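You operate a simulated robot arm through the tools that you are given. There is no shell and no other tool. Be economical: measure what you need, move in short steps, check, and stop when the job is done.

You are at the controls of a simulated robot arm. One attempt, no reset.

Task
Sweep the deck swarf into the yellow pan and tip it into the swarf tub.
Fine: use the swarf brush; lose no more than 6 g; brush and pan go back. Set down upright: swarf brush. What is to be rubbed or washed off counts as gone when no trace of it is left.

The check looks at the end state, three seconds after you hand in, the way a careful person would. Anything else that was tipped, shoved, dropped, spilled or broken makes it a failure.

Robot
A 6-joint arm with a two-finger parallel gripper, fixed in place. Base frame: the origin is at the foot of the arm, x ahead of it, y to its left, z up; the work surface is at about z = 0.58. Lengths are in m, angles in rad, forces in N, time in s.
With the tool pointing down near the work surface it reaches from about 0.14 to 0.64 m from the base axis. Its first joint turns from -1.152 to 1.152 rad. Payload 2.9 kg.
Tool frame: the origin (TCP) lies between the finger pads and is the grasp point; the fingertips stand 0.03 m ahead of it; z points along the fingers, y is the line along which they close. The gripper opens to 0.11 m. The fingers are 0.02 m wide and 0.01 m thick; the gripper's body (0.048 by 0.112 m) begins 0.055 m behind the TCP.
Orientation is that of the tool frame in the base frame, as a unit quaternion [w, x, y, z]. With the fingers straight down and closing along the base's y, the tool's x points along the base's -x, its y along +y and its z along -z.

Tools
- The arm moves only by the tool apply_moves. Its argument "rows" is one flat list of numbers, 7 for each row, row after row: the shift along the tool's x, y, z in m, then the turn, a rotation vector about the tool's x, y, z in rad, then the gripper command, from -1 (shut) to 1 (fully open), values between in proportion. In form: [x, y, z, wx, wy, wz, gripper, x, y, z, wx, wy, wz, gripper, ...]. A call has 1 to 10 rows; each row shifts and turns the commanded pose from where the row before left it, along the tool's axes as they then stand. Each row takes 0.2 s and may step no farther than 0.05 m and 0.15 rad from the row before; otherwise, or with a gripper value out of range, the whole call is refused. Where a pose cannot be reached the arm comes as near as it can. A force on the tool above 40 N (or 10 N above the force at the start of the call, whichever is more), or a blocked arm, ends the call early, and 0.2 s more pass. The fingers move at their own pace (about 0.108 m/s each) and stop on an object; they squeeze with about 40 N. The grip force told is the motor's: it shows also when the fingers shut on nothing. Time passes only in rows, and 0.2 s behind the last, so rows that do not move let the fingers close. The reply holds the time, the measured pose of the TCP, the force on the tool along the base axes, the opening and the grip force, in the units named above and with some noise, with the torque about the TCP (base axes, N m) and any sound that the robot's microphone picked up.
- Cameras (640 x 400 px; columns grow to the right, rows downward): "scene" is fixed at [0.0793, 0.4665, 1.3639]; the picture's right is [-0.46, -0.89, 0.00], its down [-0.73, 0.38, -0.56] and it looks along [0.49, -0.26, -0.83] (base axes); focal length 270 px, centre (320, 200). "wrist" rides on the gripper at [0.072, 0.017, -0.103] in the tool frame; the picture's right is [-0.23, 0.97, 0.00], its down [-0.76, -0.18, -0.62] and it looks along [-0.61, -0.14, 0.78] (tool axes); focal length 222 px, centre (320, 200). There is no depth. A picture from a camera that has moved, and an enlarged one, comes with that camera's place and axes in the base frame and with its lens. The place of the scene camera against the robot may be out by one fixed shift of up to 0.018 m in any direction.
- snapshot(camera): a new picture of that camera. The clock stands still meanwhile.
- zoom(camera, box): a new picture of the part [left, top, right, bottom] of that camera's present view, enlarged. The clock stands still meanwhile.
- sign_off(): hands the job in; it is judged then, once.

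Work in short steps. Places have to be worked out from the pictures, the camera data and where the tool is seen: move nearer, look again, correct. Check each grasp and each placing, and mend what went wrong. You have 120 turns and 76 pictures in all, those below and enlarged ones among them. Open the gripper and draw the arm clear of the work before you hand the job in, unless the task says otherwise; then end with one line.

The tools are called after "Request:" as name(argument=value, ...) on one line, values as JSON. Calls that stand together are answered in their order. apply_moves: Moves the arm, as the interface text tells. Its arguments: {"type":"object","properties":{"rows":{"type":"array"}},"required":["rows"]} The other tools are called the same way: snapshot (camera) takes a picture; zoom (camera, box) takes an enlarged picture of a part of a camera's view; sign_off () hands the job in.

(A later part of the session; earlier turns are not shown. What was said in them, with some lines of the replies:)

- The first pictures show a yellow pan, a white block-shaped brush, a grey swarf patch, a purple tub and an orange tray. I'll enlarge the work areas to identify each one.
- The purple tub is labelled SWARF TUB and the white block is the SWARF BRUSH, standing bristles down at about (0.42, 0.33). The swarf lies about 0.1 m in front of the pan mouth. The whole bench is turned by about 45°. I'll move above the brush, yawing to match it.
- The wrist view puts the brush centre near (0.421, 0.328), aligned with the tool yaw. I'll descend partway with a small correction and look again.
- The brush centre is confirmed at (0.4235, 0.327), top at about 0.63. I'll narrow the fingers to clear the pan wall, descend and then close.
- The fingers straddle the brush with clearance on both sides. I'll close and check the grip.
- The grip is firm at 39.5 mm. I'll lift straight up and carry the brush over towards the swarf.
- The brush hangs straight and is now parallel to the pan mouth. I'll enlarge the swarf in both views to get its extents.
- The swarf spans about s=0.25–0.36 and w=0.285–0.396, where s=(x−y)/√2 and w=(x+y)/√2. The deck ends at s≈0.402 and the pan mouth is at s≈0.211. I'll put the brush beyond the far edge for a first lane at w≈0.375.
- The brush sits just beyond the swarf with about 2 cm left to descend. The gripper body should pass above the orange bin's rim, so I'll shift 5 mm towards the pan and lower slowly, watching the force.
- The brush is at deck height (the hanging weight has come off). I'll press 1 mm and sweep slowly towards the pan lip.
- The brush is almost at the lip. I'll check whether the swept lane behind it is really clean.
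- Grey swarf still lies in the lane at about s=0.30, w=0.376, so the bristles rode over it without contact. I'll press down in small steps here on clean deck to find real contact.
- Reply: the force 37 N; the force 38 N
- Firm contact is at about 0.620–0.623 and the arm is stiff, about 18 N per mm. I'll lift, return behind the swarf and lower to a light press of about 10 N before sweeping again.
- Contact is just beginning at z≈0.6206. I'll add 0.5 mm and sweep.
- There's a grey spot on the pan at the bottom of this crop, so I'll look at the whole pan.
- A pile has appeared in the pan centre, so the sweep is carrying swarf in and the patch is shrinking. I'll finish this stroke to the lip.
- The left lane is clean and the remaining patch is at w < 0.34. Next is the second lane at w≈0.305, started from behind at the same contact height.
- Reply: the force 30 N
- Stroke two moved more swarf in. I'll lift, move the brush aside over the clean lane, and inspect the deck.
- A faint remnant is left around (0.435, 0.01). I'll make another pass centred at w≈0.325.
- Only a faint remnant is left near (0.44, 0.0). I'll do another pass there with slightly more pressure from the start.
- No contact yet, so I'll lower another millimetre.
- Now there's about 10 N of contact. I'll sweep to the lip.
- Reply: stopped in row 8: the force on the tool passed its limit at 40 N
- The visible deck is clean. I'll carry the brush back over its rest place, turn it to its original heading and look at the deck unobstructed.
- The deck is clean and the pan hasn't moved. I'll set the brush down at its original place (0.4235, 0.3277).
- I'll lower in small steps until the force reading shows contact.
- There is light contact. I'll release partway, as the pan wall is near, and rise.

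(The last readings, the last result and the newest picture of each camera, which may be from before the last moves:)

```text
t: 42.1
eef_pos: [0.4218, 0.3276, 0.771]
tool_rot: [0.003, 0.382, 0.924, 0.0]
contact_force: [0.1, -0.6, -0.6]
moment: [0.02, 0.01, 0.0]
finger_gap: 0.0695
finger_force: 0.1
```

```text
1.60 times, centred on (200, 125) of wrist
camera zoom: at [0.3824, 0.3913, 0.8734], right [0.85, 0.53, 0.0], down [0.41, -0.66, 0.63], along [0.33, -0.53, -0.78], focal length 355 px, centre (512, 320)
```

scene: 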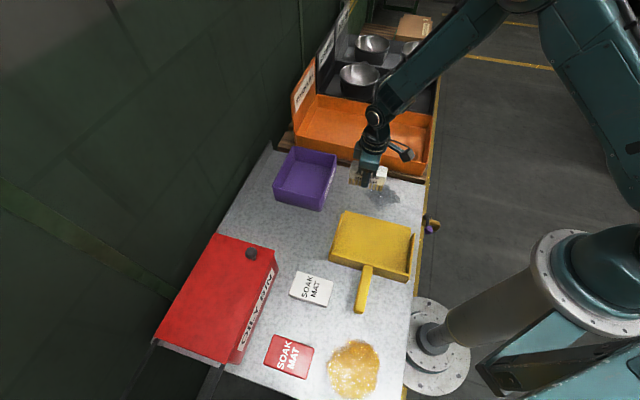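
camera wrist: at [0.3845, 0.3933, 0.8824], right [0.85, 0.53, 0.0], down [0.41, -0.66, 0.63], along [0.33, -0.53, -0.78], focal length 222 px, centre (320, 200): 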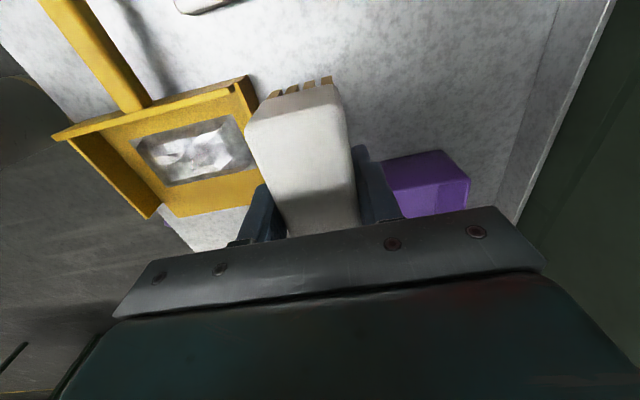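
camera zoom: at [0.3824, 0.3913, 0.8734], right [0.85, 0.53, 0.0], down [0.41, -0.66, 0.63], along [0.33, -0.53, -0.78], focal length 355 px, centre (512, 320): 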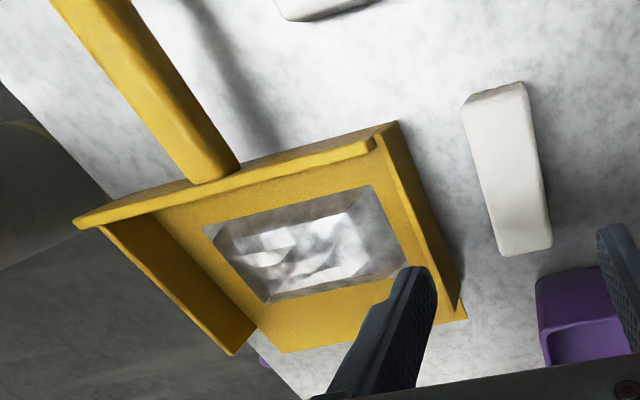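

The brush is back upright in its place. The handle seems to slope, so I'll move above it and look from close.

Request:
apply_moves(rows=[0.024, -0.0374, -0.005, 0, 0, 0, 0.5, 0.024, -0.0374, -0.005, 0, 0, 0, 0.5, 0.024, -0.0374, -0.005, 0, 0, 0, 0.5, 0.024, -0.0374, -0.005, 0, 0, 0, 0.5, 0.024, -0.0374, -0.005, 0, 0, 0, 0.5])

Request:
snapshot(camera="wrist")

Request:
zoom(camera="scene", box=[310, 200, 440, 330])

```text
t: 43.3
eef_pos: [0.2033, 0.2808, 0.7952]
tool_rot: [0.003, 0.383, 0.924, 0.001]
contact_force: [0.0, 0.9, 0.8]
moment: [0.0, 0.0, 0.02]
finger_gap: 0.0826
finger_force: 0.1
```

```text
39 pictures are left
camera wrist: at [0.1631, 0.3441, 0.8994], right [0.85, 0.53, 0.01], down [0.41, -0.66, 0.63], along [0.33, -0.53, -0.78], focal length 222 px, centre (320, 200)
```

wrist: 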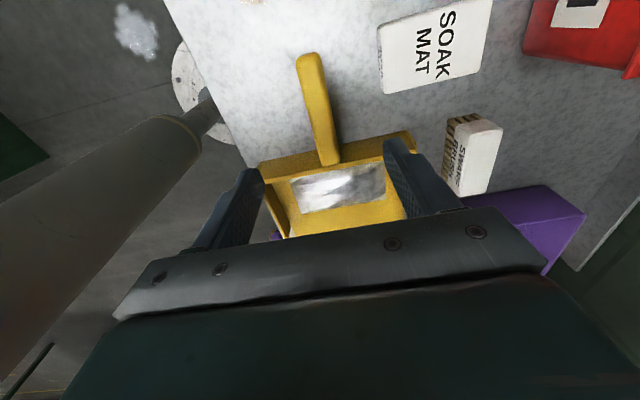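

```text
3.08 times, centred on (375, 265) of scene
camera zoom: at [0.0794, 0.4665, 1.3639], right [-0.46, -0.89, 0.0], down [-0.73, 0.39, -0.56], along [0.49, -0.26, -0.83], focal length 830 px, centre (151, 0)
```

zoom: 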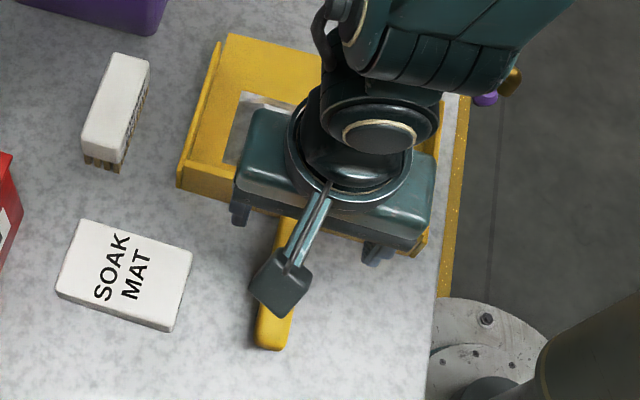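

The handle runs from about s=−0.10 to s=0.03 at w≈0.338 and is about 25 mm wide. I'll go over s≈0, lower to z≈0.70 and tilt the tool about 25° towards the pan, so there's room for the tipping rotation later.

Request:
apply_moves(rows=[-0.0275, -0.002, 0, 0, 0, 0, 0.3, -0.0275, -0.002, 0, 0, 0, 0, 0.3, 0, 0, 0.04, 0, 0, 0, 0.3, 0, 0, 0.04, 0, 0, 0, 0.3, 0, 0, 0, 0, -0.145, 0, 0.3, 0, 0, 0, 0, -0.145, 0, 0.3, 0, 0, 0, 0, -0.145, 0, 0.3])

Request:
snapshot(camera="wrist")

Request:
zoom(camera="scene", box=[310, 200, 440, 330])

```text
t: 44.9
eef_pos: [0.2419, 0.2386, 0.7166]
tool_rot: [0.204, 0.375, 0.901, -0.082]
contact_force: [0.3, 0.1, -0.3]
moment: [0.02, 0.0, -0.03]
finger_gap: 0.0718
finger_force: 0.1
```

```text
37 pictures are left
camera wrist: at [0.1756, 0.329, 0.7791], right [0.83, 0.54, 0.1], down [0.17, -0.43, 0.89], along [0.52, -0.72, -0.45], focal length 222 px, centre (320, 200)
```

wrist: 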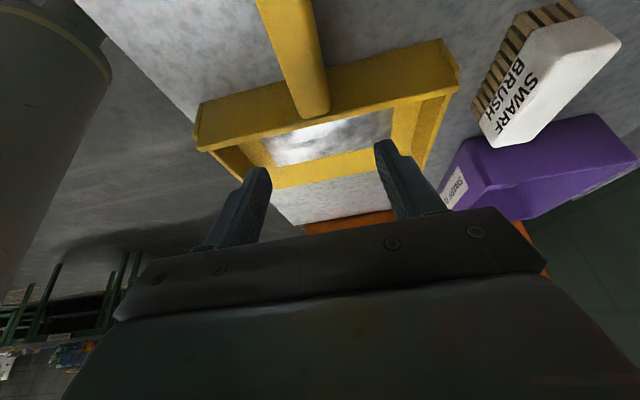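

```text
3.08 times, centred on (375, 265) of scene
camera zoom: at [0.0793, 0.4665, 1.3639], right [-0.46, -0.89, 0.0], down [-0.73, 0.39, -0.56], along [0.49, -0.26, -0.83], focal length 830 px, centre (151, 0)
```

zoom: 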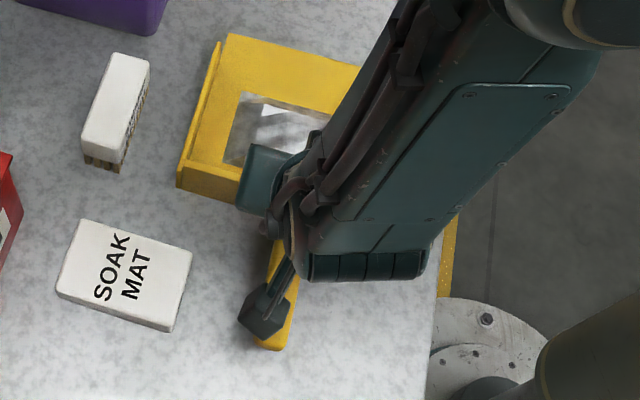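

The handle's top is level with the pan's back rim at about z=0.63, so I take its centre as s≈−0.008, w≈0.339, z≈0.618. I'll approach it along a near-straight line.

Request:
apply_moves(rows=[0.017, 0, 0.0284, 0, 0, 0, 0.3, 0.017, 0, 0.0284, 0, 0, 0, 0.3, 0.0083, 0, 0.0142, 0, 0, 0, 0.3])

Request:
snapshot(camera="wrist")

Request:
zoom(camera="scene", box=[320, 220, 420, 320])

```text
t: 45.7
eef_pos: [0.2378, 0.2417, 0.6319]
tool_rot: [0.202, 0.374, 0.902, -0.082]
contact_force: [0.2, 0.3, -0.1]
moment: [0.03, -0.04, -0.02]
finger_gap: 0.0718
finger_force: 0.1
```

```text
35 pictures are left
camera wrist: at [0.1724, 0.332, 0.6954], right [0.83, 0.54, 0.1], down [0.17, -0.43, 0.89], along [0.52, -0.72, -0.45], focal length 222 px, centre (320, 200)
```

wrist: 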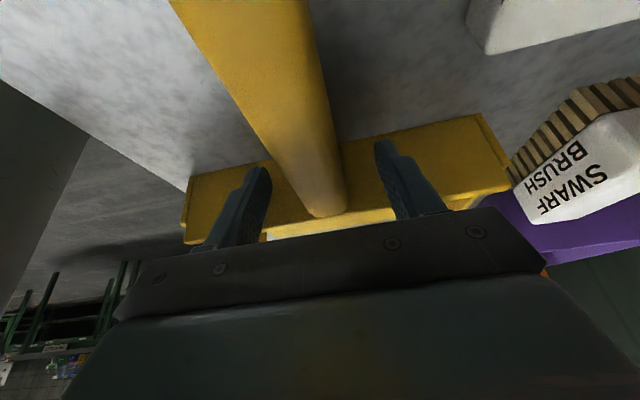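

```text
4.00 times, centred on (370, 270) of scene
camera zoom: at [0.0793, 0.4665, 1.3639], right [-0.46, -0.89, 0.0], down [-0.73, 0.38, -0.56], along [0.49, -0.26, -0.83], focal length 1079 px, centre (120, -80)
```

zoom: 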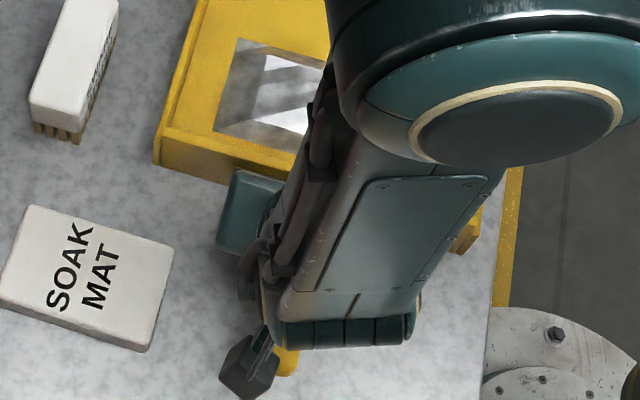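

The fingers straddle the handle. I'll descend the last 14 mm and close.

Request:
apply_moves(rows=[0.0104, 0, 0.0105, 0, 0, 0, 0.3, 0, 0, 0, 0, 0, 0, -0.3, 0, 0, 0, 0, 0, 0, -1, 0, 0, 0, 0, 0, 0, -1, 0, 0, 0, 0, 0, 0, -1])

Request:
snapshot(camera="wrist")

```text
t: 46.9
eef_pos: [0.2389, 0.243, 0.6194]
tool_rot: [0.201, 0.374, 0.902, -0.081]
contact_force: [0.2, 0.3, -0.1]
moment: [-0.19, 0.06, -0.03]
finger_gap: 0.0276
finger_force: 39.9
out of reach, approached as far as the arm can: row 1
```

```text
33 pictures are left
camera wrist: at [0.1732, 0.3333, 0.6822], right [0.83, 0.54, 0.1], down [0.17, -0.43, 0.89], along [0.52, -0.72, -0.45], focal length 222 px, centre (320, 200)
```

wrist: 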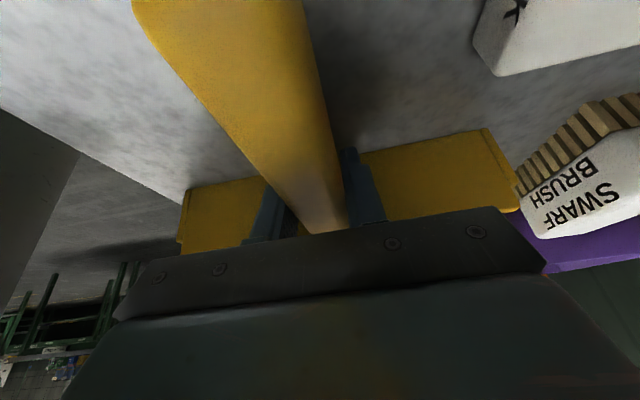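

The grip closed at 27.6 mm on the handle. I'll do a short trial lift and check that the pan stays level.

Request:
apply_moves(rows=[-0.0042, 0, -0.0091, 0, 0, 0, -1, -0.0042, 0, -0.0091, 0, 0, 0, -1, -0.0042, 0, -0.0091, 0, 0, 0, -1])

Request:
snapshot(camera="scene")

Request:
snapshot(camera="wrist")

```text
t: 47.7
eef_pos: [0.2384, 0.2446, 0.6485]
tool_rot: [0.201, 0.374, 0.902, -0.082]
contact_force: [-0.3, 0.4, -1.6]
moment: [0.07, 0.07, -0.01]
finger_gap: 0.0276
finger_force: 40.1
```

```text
32 pictures are left
```

scene: 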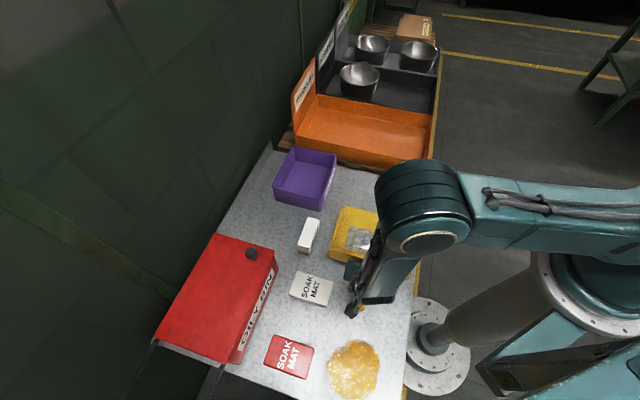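

```text
31 pictures are left
camera wrist: at [0.1738, 0.3345, 0.7122], right [0.83, 0.54, 0.1], down [0.17, -0.43, 0.89], along [0.52, -0.72, -0.45], focal length 222 px, centre (320, 200)
```

wrist: 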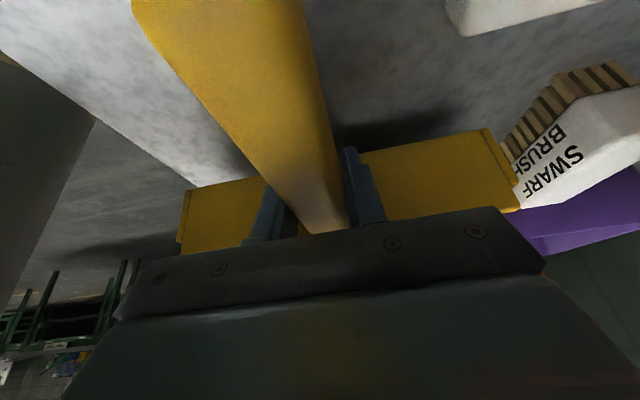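

The pan lifted level with no slip and is light. I'll raise it straight up, then carry it along the bench in small steps.

Request:
apply_moves(rows=[-0.0127, 0, -0.0272, 0, 0, 0, -1, -0.0127, 0, -0.0272, 0, 0, 0, -1, -0.0127, 0, -0.0272, 0, 0, 0, -1, -0.0127, 0, -0.0272, 0, 0, 0, -1, -0.0127, 0, -0.0272, 0, 0, 0, -1, -0.0127, 0, -0.0272, 0, 0, 0, -1])

Request:
apply_moves(rows=[-0.0282, 0.0034, 0.0132, 0, 0, 0, -1, -0.0282, 0.0034, 0.0132, 0, 0, 0, -1, -0.0282, 0.0034, 0.0132, 0, 0, 0, -1, -0.0282, 0.0034, 0.0132, 0, 0, 0, -1, -0.0282, 0.0034, 0.0132, 0, 0, 0, -1, -0.0282, 0.0034, 0.0132, 0, 0, 0, -1, -0.0282, 0.0034, 0.0132, 0, 0, 0, -1, -0.0282, 0.0034, 0.0132, 0, 0, 0, -1, -0.0282, 0.0034, 0.0132, 0, 0, 0, -1])

Request:
snapshot(camera="scene")

```text
t: 49.1
eef_pos: [0.2389, 0.2428, 0.8303]
tool_rot: [0.201, 0.374, 0.902, -0.083]
contact_force: [0.2, -0.1, -2.3]
moment: [0.06, 0.09, -0.03]
finger_gap: 0.0279
finger_force: 40.1
```

```text
t: 51.1
eef_pos: [0.4577, 0.0662, 0.8307]
tool_rot: [0.202, 0.374, 0.901, -0.083]
contact_force: [0.1, 0.0, -1.7]
moment: [0.1, 0.06, 0.02]
finger_gap: 0.0278
finger_force: 40.0
```

```text
30 pictures are left
```

scene: 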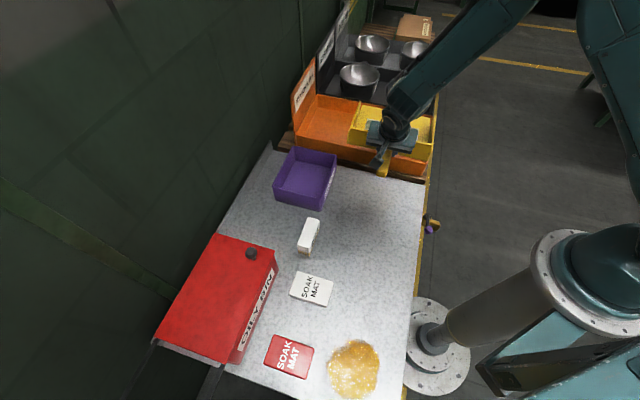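

The pan is level, the deck under it is clean, and the TCP is at (0.458, 0.066, 0.831). Now I'll yaw it +90° about the vertical so the nose points over the tub.

Request:
apply_moves(rows=[0, 0, 0, -0.0636, 0, -0.1358, -1, 0, 0, 0, -0.0636, 0, -0.1358, -1, 0, 0, 0, -0.0636, 0, -0.1358, -1, 0, 0, 0, -0.0636, 0, -0.1358, -1, 0, 0, 0, -0.0636, 0, -0.1358, -1, 0, 0, 0, -0.0636, 0, -0.1358, -1, 0, 0, 0, -0.0636, 0, -0.1358, -1, 0, 0, 0, -0.0636, 0, -0.1358, -1, 0, 0, 0, -0.0636, 0, -0.1358, -1, 0, 0, 0, -0.0636, 0, -0.1358, -1])

Request:
apply_moves(rows=[0, 0, 0, -0.03, 0, -0.0641, -1])

Request:
zoom(camera="scene", box=[250, 70, 450, 230])

Request:
snapshot(camera="wrist")

```text
t: 53.3
eef_pos: [0.4569, 0.068, 0.8302]
tool_rot: [0.206, -0.342, 0.914, 0.076]
contact_force: [-0.4, -0.6, -2.9]
moment: [-0.07, 0.12, 0.01]
finger_gap: 0.0275
finger_force: 39.8
```

```text
t: 53.7
eef_pos: [0.4569, 0.0687, 0.8299]
tool_rot: [0.203, -0.374, 0.901, 0.084]
contact_force: [-0.3, 0.1, -2.3]
moment: [-0.09, 0.06, -0.01]
finger_gap: 0.0275
finger_force: 40.5
```

```text
2.50 times, centred on (350, 150) of scene
camera zoom: at [0.0793, 0.4665, 1.3639], right [-0.46, -0.89, 0.0], down [-0.73, 0.38, -0.56], along [0.49, -0.26, -0.83], focal length 675 px, centre (245, 325)
```

zoom: 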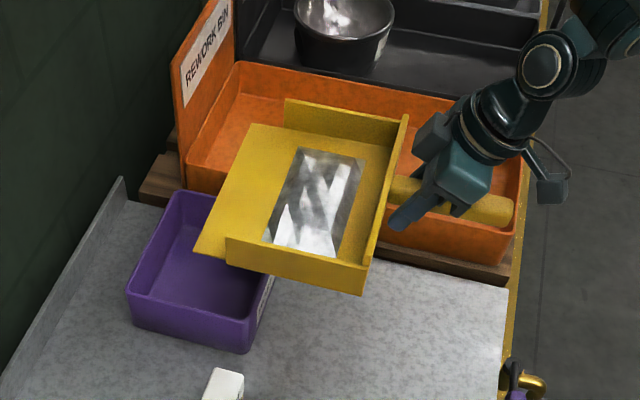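

```text
28 pictures are left
camera wrist: at [0.3674, 0.0039, 0.8933], right [-0.54, 0.83, 0.1], down [0.42, 0.17, 0.89], along [0.72, 0.52, -0.45], focal length 222 px, centre (320, 200)
```

wrist: 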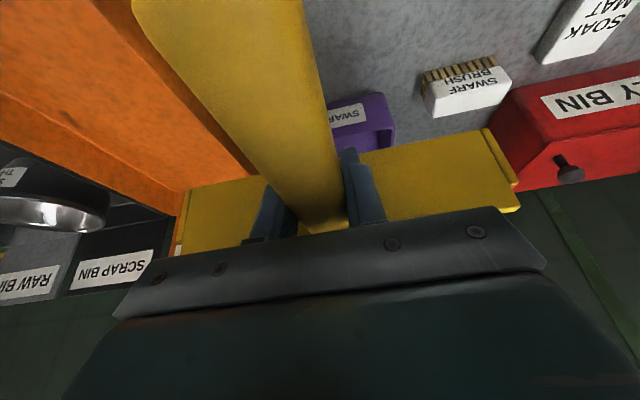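

The lip midpoint works out at about s=0.275, w=0.585, over the tub (rim s 0.18–0.375, w 0.515–0.69). I'll start pitching the nose down, keeping the lip over the same spot while lowering it, and check at about 23°.

Request:
apply_moves(rows=[-0.0065, 0, -0.002, 0, 0.1, 0, -1, -0.0065, 0, -0.002, 0, 0.1, 0, -1, -0.0095, 0, 0.0021, 0, 0.1, 0, -1, -0.0095, 0, 0.0021, 0, 0.1, 0, -1])

Request:
zoom(camera="scene", box=[250, 70, 450, 230])

```text
t: 54.7
eef_pos: [0.4794, 0.0893, 0.8385]
tool_rot: [0.019, -0.382, 0.924, 0.006]
contact_force: [-0.4, -0.4, -2.5]
moment: [-0.07, 0.1, 0.02]
finger_gap: 0.0281
finger_force: 39.8
```

```text
2.50 times, centred on (350, 150) of scene
camera zoom: at [0.0793, 0.4665, 1.3639], right [-0.46, -0.89, 0.0], down [-0.73, 0.38, -0.56], along [0.49, -0.26, -0.83], focal length 675 px, centre (245, 325)
```

zoom: 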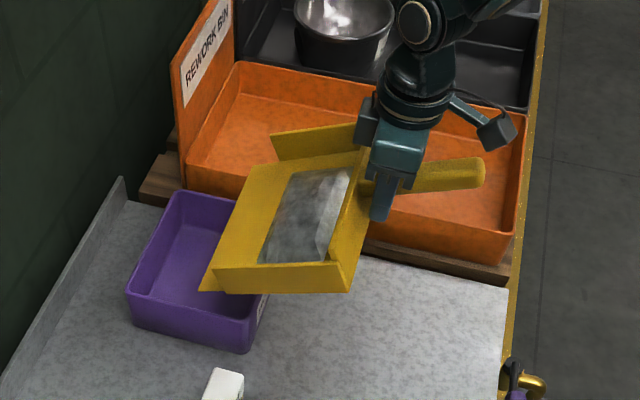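

The pan tilts rigidly with the lip still over the tub and the pile still holding. I'll continue to about 46°.

Request:
apply_moves(rows=[-0.0132, 0, -0.0028, 0, 0.1, 0, -1, -0.0132, 0, -0.0028, 0, 0.1, 0, -1, -0.013, 0, -0.0154, 0, 0.1, 0, -1, -0.013, 0, -0.0154, 0, 0.1, 0, -1])

Request:
zoom(camera="scene", box=[250, 90, 410, 230])

```text
t: 55.7
eef_pos: [0.5188, 0.1316, 0.8688]
tool_rot: [-0.164, -0.375, 0.91, -0.069]
contact_force: [0.0, -0.6, -1.7]
moment: [0.0, 0.05, -0.01]
finger_gap: 0.0277
finger_force: 40.0
```

```text
2.86 times, centred on (330, 160) of scene
camera zoom: at [0.0793, 0.4665, 1.3639], right [-0.46, -0.89, 0.0], down [-0.73, 0.38, -0.56], along [0.49, -0.26, -0.83], focal length 771 px, centre (291, 314)
```

zoom: 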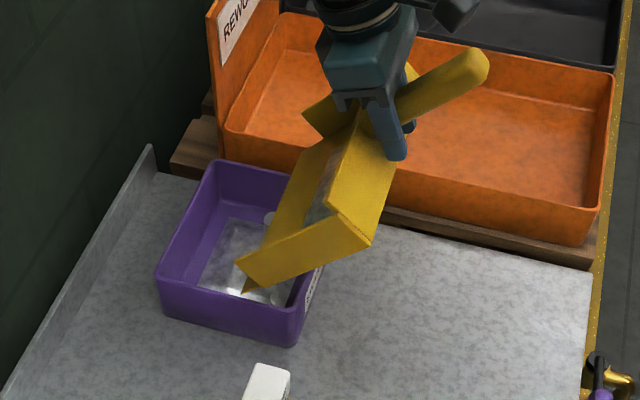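

Swarf is falling into the tub. I'll tilt further to about 60° and dwell so it empties.

Request:
apply_moves(rows=[-0.0123, 0, -0.0179, 0, 0.1, 0, -1, -0.0123, 0, -0.0179, 0, 0.1, 0, -1, 0, 0, 0, 0, 0, 0, -1, 0, 0, 0, 0, 0, 0, -1, 0, 0, 0, 0, 0, 0, -1, 0, 0, 0, 0, 0, 0, -1, 0, 0, 0, 0, 0, 0, -1])

Request:
zoom(camera="scene", box=[250, 90, 410, 230])

```text
t: 57.3
eef_pos: [0.5134, 0.1549, 0.875]
tool_rot: [-0.206, -0.373, 0.901, -0.087]
contact_force: [0.2, 0.0, -1.9]
moment: [-0.07, 0.03, -0.05]
finger_gap: 0.0278
finger_force: 40.0
out of reach, approached as far as the arm can: row 1, 2
```

```text
2.86 times, centred on (330, 160) of scene
camera zoom: at [0.0793, 0.4665, 1.3639], right [-0.46, -0.89, 0.0], down [-0.73, 0.38, -0.56], along [0.49, -0.26, -0.83], focal length 771 px, centre (291, 314)
```

zoom: 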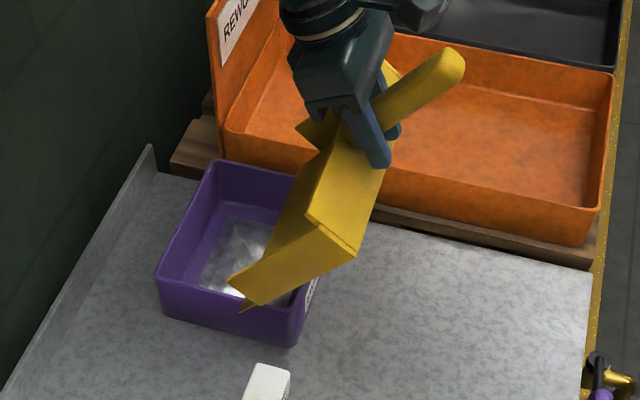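

The arm reached its limit at about 50° of tilt. I'll check with the wrist camera whether the pan is empty.

Request:
snapshot(camera="wrist")

```text
24 pictures are left
camera wrist: at [0.4864, 0.1535, 1.0006], right [-0.54, 0.83, -0.1], down [0.8, 0.55, 0.23], along [0.25, 0.04, -0.97], focal length 222 px, centre (320, 200)
```

wrist: 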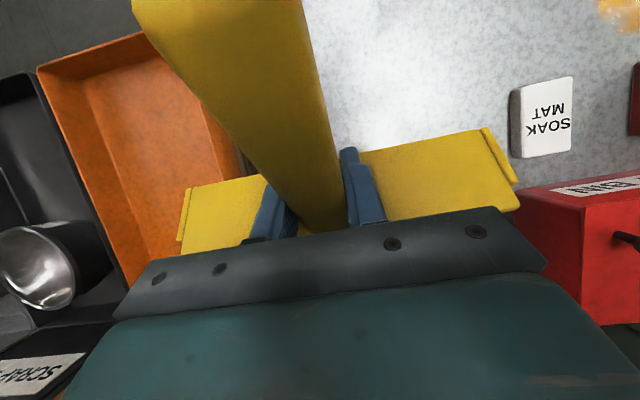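

I can't see inside from here. I'll pitch partly back over the tub and look into the pan with the scene camera.

Request:
apply_moves(rows=[0.0136, 0, 0.0064, 0, -0.148, 0, -1, 0.0144, 0, 0.0043, 0, -0.148, 0, -1, 0.0149, 0, 0.0021, 0, -0.148, 0, -1, 0.015, 0, 0, 0, -0.148, 0, -1])

Request:
zoom(camera="scene", box=[250, 70, 450, 230])

```text
t: 58.3
eef_pos: [0.4706, 0.1136, 0.8754]
tool_rot: [0.068, -0.381, 0.921, 0.026]
contact_force: [-0.3, -0.1, -2.8]
moment: [-0.04, 0.07, 0.01]
finger_gap: 0.028
finger_force: 39.8
```

```text
2.50 times, centred on (350, 150) of scene
camera zoom: at [0.0793, 0.4666, 1.3639], right [-0.46, -0.89, 0.0], down [-0.73, 0.38, -0.56], along [0.49, -0.26, -0.83], focal length 675 px, centre (245, 325)
```

zoom: 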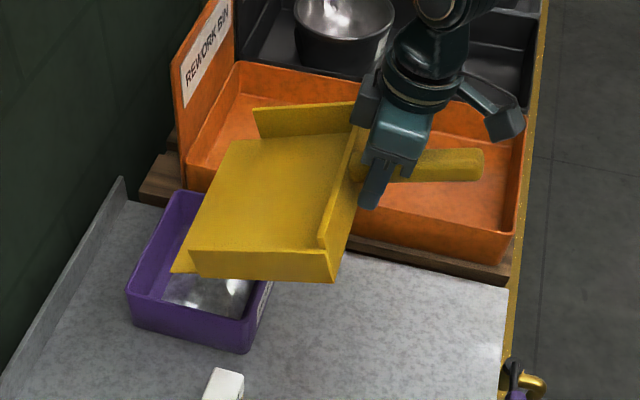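

The pan is empty and the swarf is all in the tub. I'll level the pan and yaw it back.

Request:
apply_moves(rows=[0.02, 0, 0, 0, -0.146, 0, -1, 0.02, 0, -0.006, 0, -0.146, 0, -1, 0, 0, 0, 0.0636, 0, 0.1358, -1, 0, 0, 0, 0.0636, 0, 0.1358, -1, 0, 0, 0, 0.0636, 0, 0.1358, -1, 0, 0, 0, 0.0636, 0, 0.1358, -1, 0, 0, 0, 0.0636, 0, 0.1358, -1, 0, 0, 0, 0.0636, 0, 0.1358, -1, 0, 0, 0, 0.0636, 0, 0.1358, -1, 0, 0, 0, 0.0636, 0, 0.1358, -1])

Request:
apply_moves(rows=[0, 0, 0, 0.0636, 0, 0.1358, -1, 0, 0, 0, 0.0636, 0, 0.1358, -1, 0, 0, 0, 0.03, 0, 0.0641, -1])

```text
t: 60.5
eef_pos: [0.4408, 0.0839, 0.8718]
tool_rot: [0.213, 0.202, 0.955, -0.048]
contact_force: [-0.3, 0.5, -1.6]
moment: [0.03, 0.07, 0.02]
finger_gap: 0.0276
finger_force: 40.1
```

```text
t: 61.3
eef_pos: [0.4415, 0.0842, 0.8721]
tool_rot: [0.202, 0.374, 0.901, -0.085]
contact_force: [0.8, -0.6, -1.9]
moment: [0.09, 0.1, -0.01]
finger_gap: 0.0278
finger_force: 39.9
```

The heading is restored. I'll carry the pan back over its original spot and start descending.

Request:
apply_moves(rows=[0.02895, -0.0039, -0.01355, 0, 0, 0, -1, 0.02895, -0.0039, -0.01355, 0, 0, 0, -1, 0.02895, -0.0039, -0.01355, 0, 0, 0, -1, 0.02895, -0.0039, -0.01355, 0, 0, 0, -1, 0.02895, -0.0039, -0.01355, 0, 0, 0, -1, 0.02895, -0.0039, -0.01355, 0, 0, 0, -1, 0.02895, -0.0039, -0.01355, 0, 0, 0, -1, 0.02895, -0.0039, -0.01355, 0, 0, 0, -1, 0.0191, 0, 0.0408, 0, 0, 0, -1, 0.0191, 0, 0.0408, 0, 0, 0, -1])

```text
t: 63.5
eef_pos: [0.2409, 0.2416, 0.7827]
tool_rot: [0.201, 0.373, 0.902, -0.085]
contact_force: [-0.1, 0.5, -2.9]
moment: [0.08, 0.06, 0.01]
finger_gap: 0.0275
finger_force: 40.6
```

I'm over the start spot within 2 mm. I'll go down to about 0.645, then check.

Request:
apply_moves(rows=[0.0202, 0, 0.0413, 0, 0, 0, -1, 0.0202, 0, 0.0413, 0, 0, 0, -1, 0.0202, 0, 0.0413, 0, 0, 0, -1])

Request:
zoom(camera="scene", box=[310, 200, 440, 330])

```text
t: 64.3
eef_pos: [0.2379, 0.2435, 0.646]
tool_rot: [0.2, 0.373, 0.902, -0.084]
contact_force: [-0.7, 0.5, -2.2]
moment: [0.07, 0.1, -0.02]
finger_gap: 0.0277
finger_force: 39.5
```

```text
3.08 times, centred on (375, 265) of scene
camera zoom: at [0.0793, 0.4665, 1.3639], right [-0.46, -0.89, 0.0], down [-0.73, 0.38, -0.56], along [0.49, -0.26, -0.83], focal length 830 px, centre (151, 0)
```

zoom: 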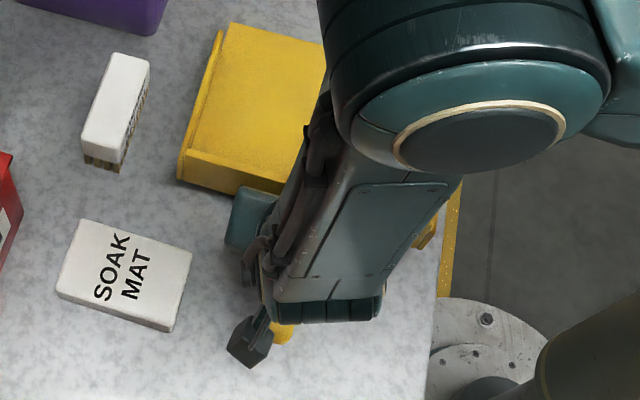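

The pan is aligned above its old spot. I'll lower it slowly and feel for contact.

Request:
apply_moves(rows=[0.0042, 0, 0.0091, 0, 0, 0, -1, 0.0034, 0, 0.0073, 0, 0, 0, -1, 0.0013, 0, 0.0027, 0, 0, 0, -1])

Request:
apply_moves(rows=[0.0008, 0, 0.0018, 0, 0, 0, -1])

```text
t: 65.1
eef_pos: [0.2379, 0.2427, 0.6239]
tool_rot: [0.201, 0.373, 0.902, -0.085]
contact_force: [0.8, 0.7, -1.8]
moment: [0.07, 0.1, -0.02]
finger_gap: 0.0278
finger_force: 39.8
```

```text
t: 65.5
eef_pos: [0.2379, 0.2417, 0.6217]
tool_rot: [0.202, 0.372, 0.902, -0.085]
contact_force: [-1.5, -0.1, 2.9]
moment: [-0.25, -0.96, -0.06]
finger_gap: 0.0278
finger_force: 40.1
```

First contact is at the pan's front. I'll go down one more millimetre, then release.

Request:
apply_moves(rows=[0.0005, 0, 0.001, 0, 0, 0, -1])

```text
t: 65.9
eef_pos: [0.2376, 0.2419, 0.6188]
tool_rot: [0.201, 0.373, 0.902, -0.084]
contact_force: [-1.9, 1.2, 4.5]
moment: [-0.89, -1.03, 0.05]
finger_gap: 0.0282
finger_force: 40.0
```

The pan is seated, with z back at the original grasp height. I'll open, then back out along the tool axis.

Request:
apply_moves(rows=[0, 0, 0, 0, 0, 0, -0.4, 0, 0, 0, 0, 0, 0, 0.1, 0, 0, 0, 0, 0, 0, 0.3, 0, 0, -0.02, 0, 0, 0, 0.3, 0, 0, -0.04, 0, 0, 0, 0.3, 0, 0, -0.045, 0, 0, 0, 0.3, 0, 0, -0.045, 0, 0, 0, 0.3])

Request:
snapshot(camera="wrist")

```text
t: 67.5
eef_pos: [0.2472, 0.2595, 0.7535]
tool_rot: [0.2, 0.373, 0.902, -0.086]
contact_force: [0.7, -0.2, 1.3]
moment: [-0.02, 0.02, -0.02]
finger_gap: 0.0716
finger_force: 0.1
out of reach, approached as far as the arm can: row 4, 5, 6, 7
```

```text
21 pictures are left
camera wrist: at [0.1818, 0.3497, 0.8165], right [0.83, 0.54, 0.09], down [0.18, -0.42, 0.89], along [0.52, -0.73, -0.45], focal length 222 px, centre (320, 200)
```

wrist: 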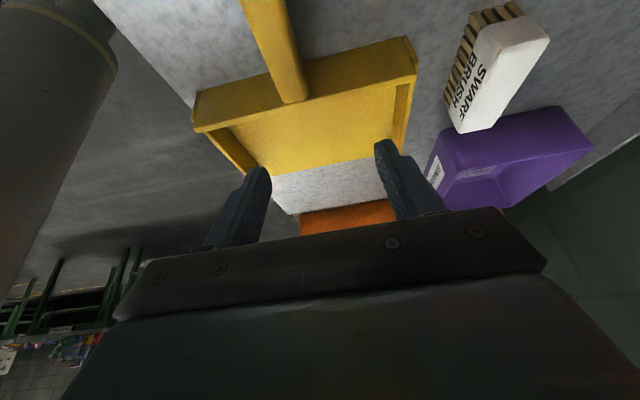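

The pan is released and down, empty. I'll straighten the tool, then rise and withdraw to the starting area to check everything.

Request:
apply_moves(rows=[0, 0, 0, 0, 0.147, 0, 0.5, 0, 0, 0, 0, 0.147, 0, 0.5, 0, 0, 0, 0, 0.147, 0, 0.5, 0, 0, -0.045, 0, 0, 0, 0.5, -0.03, 0, -0.035, 0, 0, 0, 1, -0.03, 0, -0.035, 0, 0, 0, 1, -0.03, 0, -0.035, 0, 0, 0, 1, -0.035, 0, -0.03, 0, 0, 0, 1, -0.035, 0, -0.03, 0, 0, 0, 1, -0.035, 0, -0.03, 0, 0, 0, 1])

Request:
snapshot(camera="scene")

Request:
zoom(camera="scene", box=[260, 140, 460, 265])

Request:
zoom(camera="scene", box=[220, 200, 460, 350])

```text
t: 69.7
eef_pos: [0.3862, 0.1251, 0.9951]
tool_rot: [0.0, 0.381, 0.924, -0.001]
contact_force: [-0.2, 0.2, 0.9]
moment: [0.01, 0.0, -0.03]
finger_gap: 0.1101
finger_force: 0.1
```

```text
20 pictures are left
```

scene: 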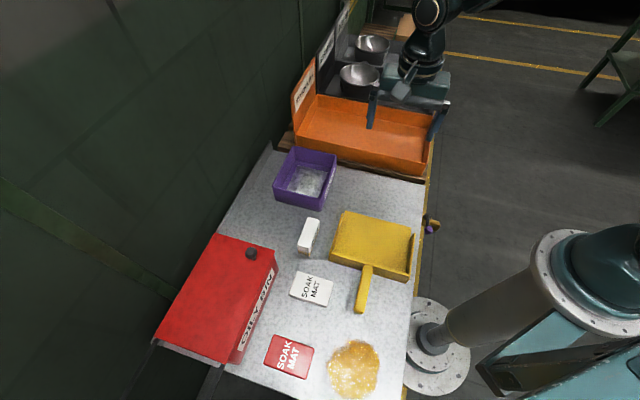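

```text
3.20 times, centred on (360, 202) of scene
camera zoom: at [0.0793, 0.4665, 1.3639], right [-0.46, -0.89, 0.0], down [-0.73, 0.38, -0.56], along [0.49, -0.26, -0.83], focal length 864 px, centre (192, 192)
```

zoom: 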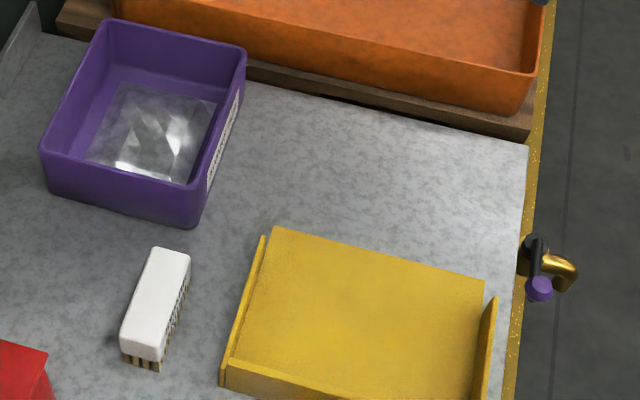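

```text
2.67 times, centred on (340, 275) of scene
camera zoom: at [0.0793, 0.4665, 1.3639], right [-0.46, -0.89, 0.0], down [-0.73, 0.38, -0.56], along [0.49, -0.26, -0.83], focal length 720 px, centre (267, 0)
```

zoom: 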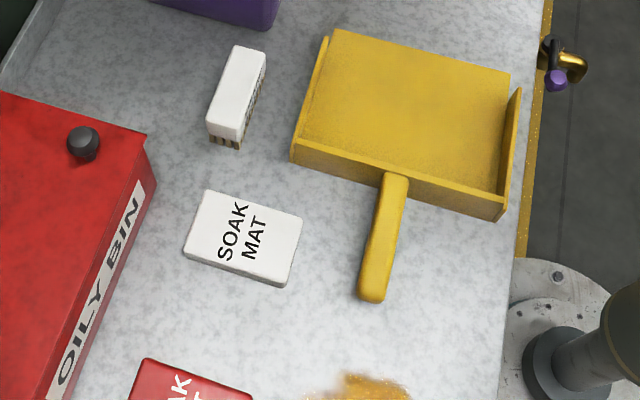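

Brush, pan and everything else match the opening picture, and the swarf is in the tub. One last close look at the deck and tub surroundings for stray bits.

Request:
zoom(camera="scene", box=[330, 150, 430, 225])

Request:
zoom(camera="scene", box=[260, 130, 350, 220])

```text
5.33 times, centred on (380, 188) of scene
camera zoom: at [0.0793, 0.4665, 1.3639], right [-0.46, -0.89, 0.0], down [-0.73, 0.38, -0.56], along [0.49, -0.26, -0.83], focal length 1439 px, centre (0, 267)
```

zoom: 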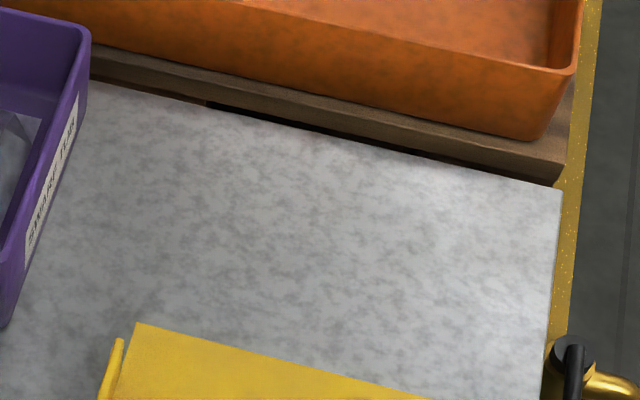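

```text
4.44 times, centred on (305, 175) of scene
camera zoom: at [0.0793, 0.4665, 1.3639], right [-0.46, -0.89, 0.0], down [-0.73, 0.38, -0.56], along [0.49, -0.26, -0.83], focal length 1199 px, centre (387, 311)
```

zoom: 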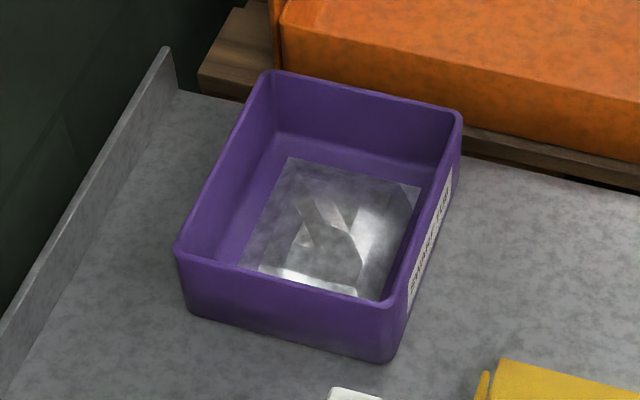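

The deck is clean, the swarf is in the tub, the tools are back, the gripper is open and the arm is clear. I'm handing in.

Request:
sign_off()

```text
The job is handed in.
```

I swept the deck swarf into the yellow pan and tipped it into the swarf tub. The brush (standing upright) and the pan are back in their places. The last pictures show no swarf left on the deck and none around the tub, but I couldn't weigh what was lost.
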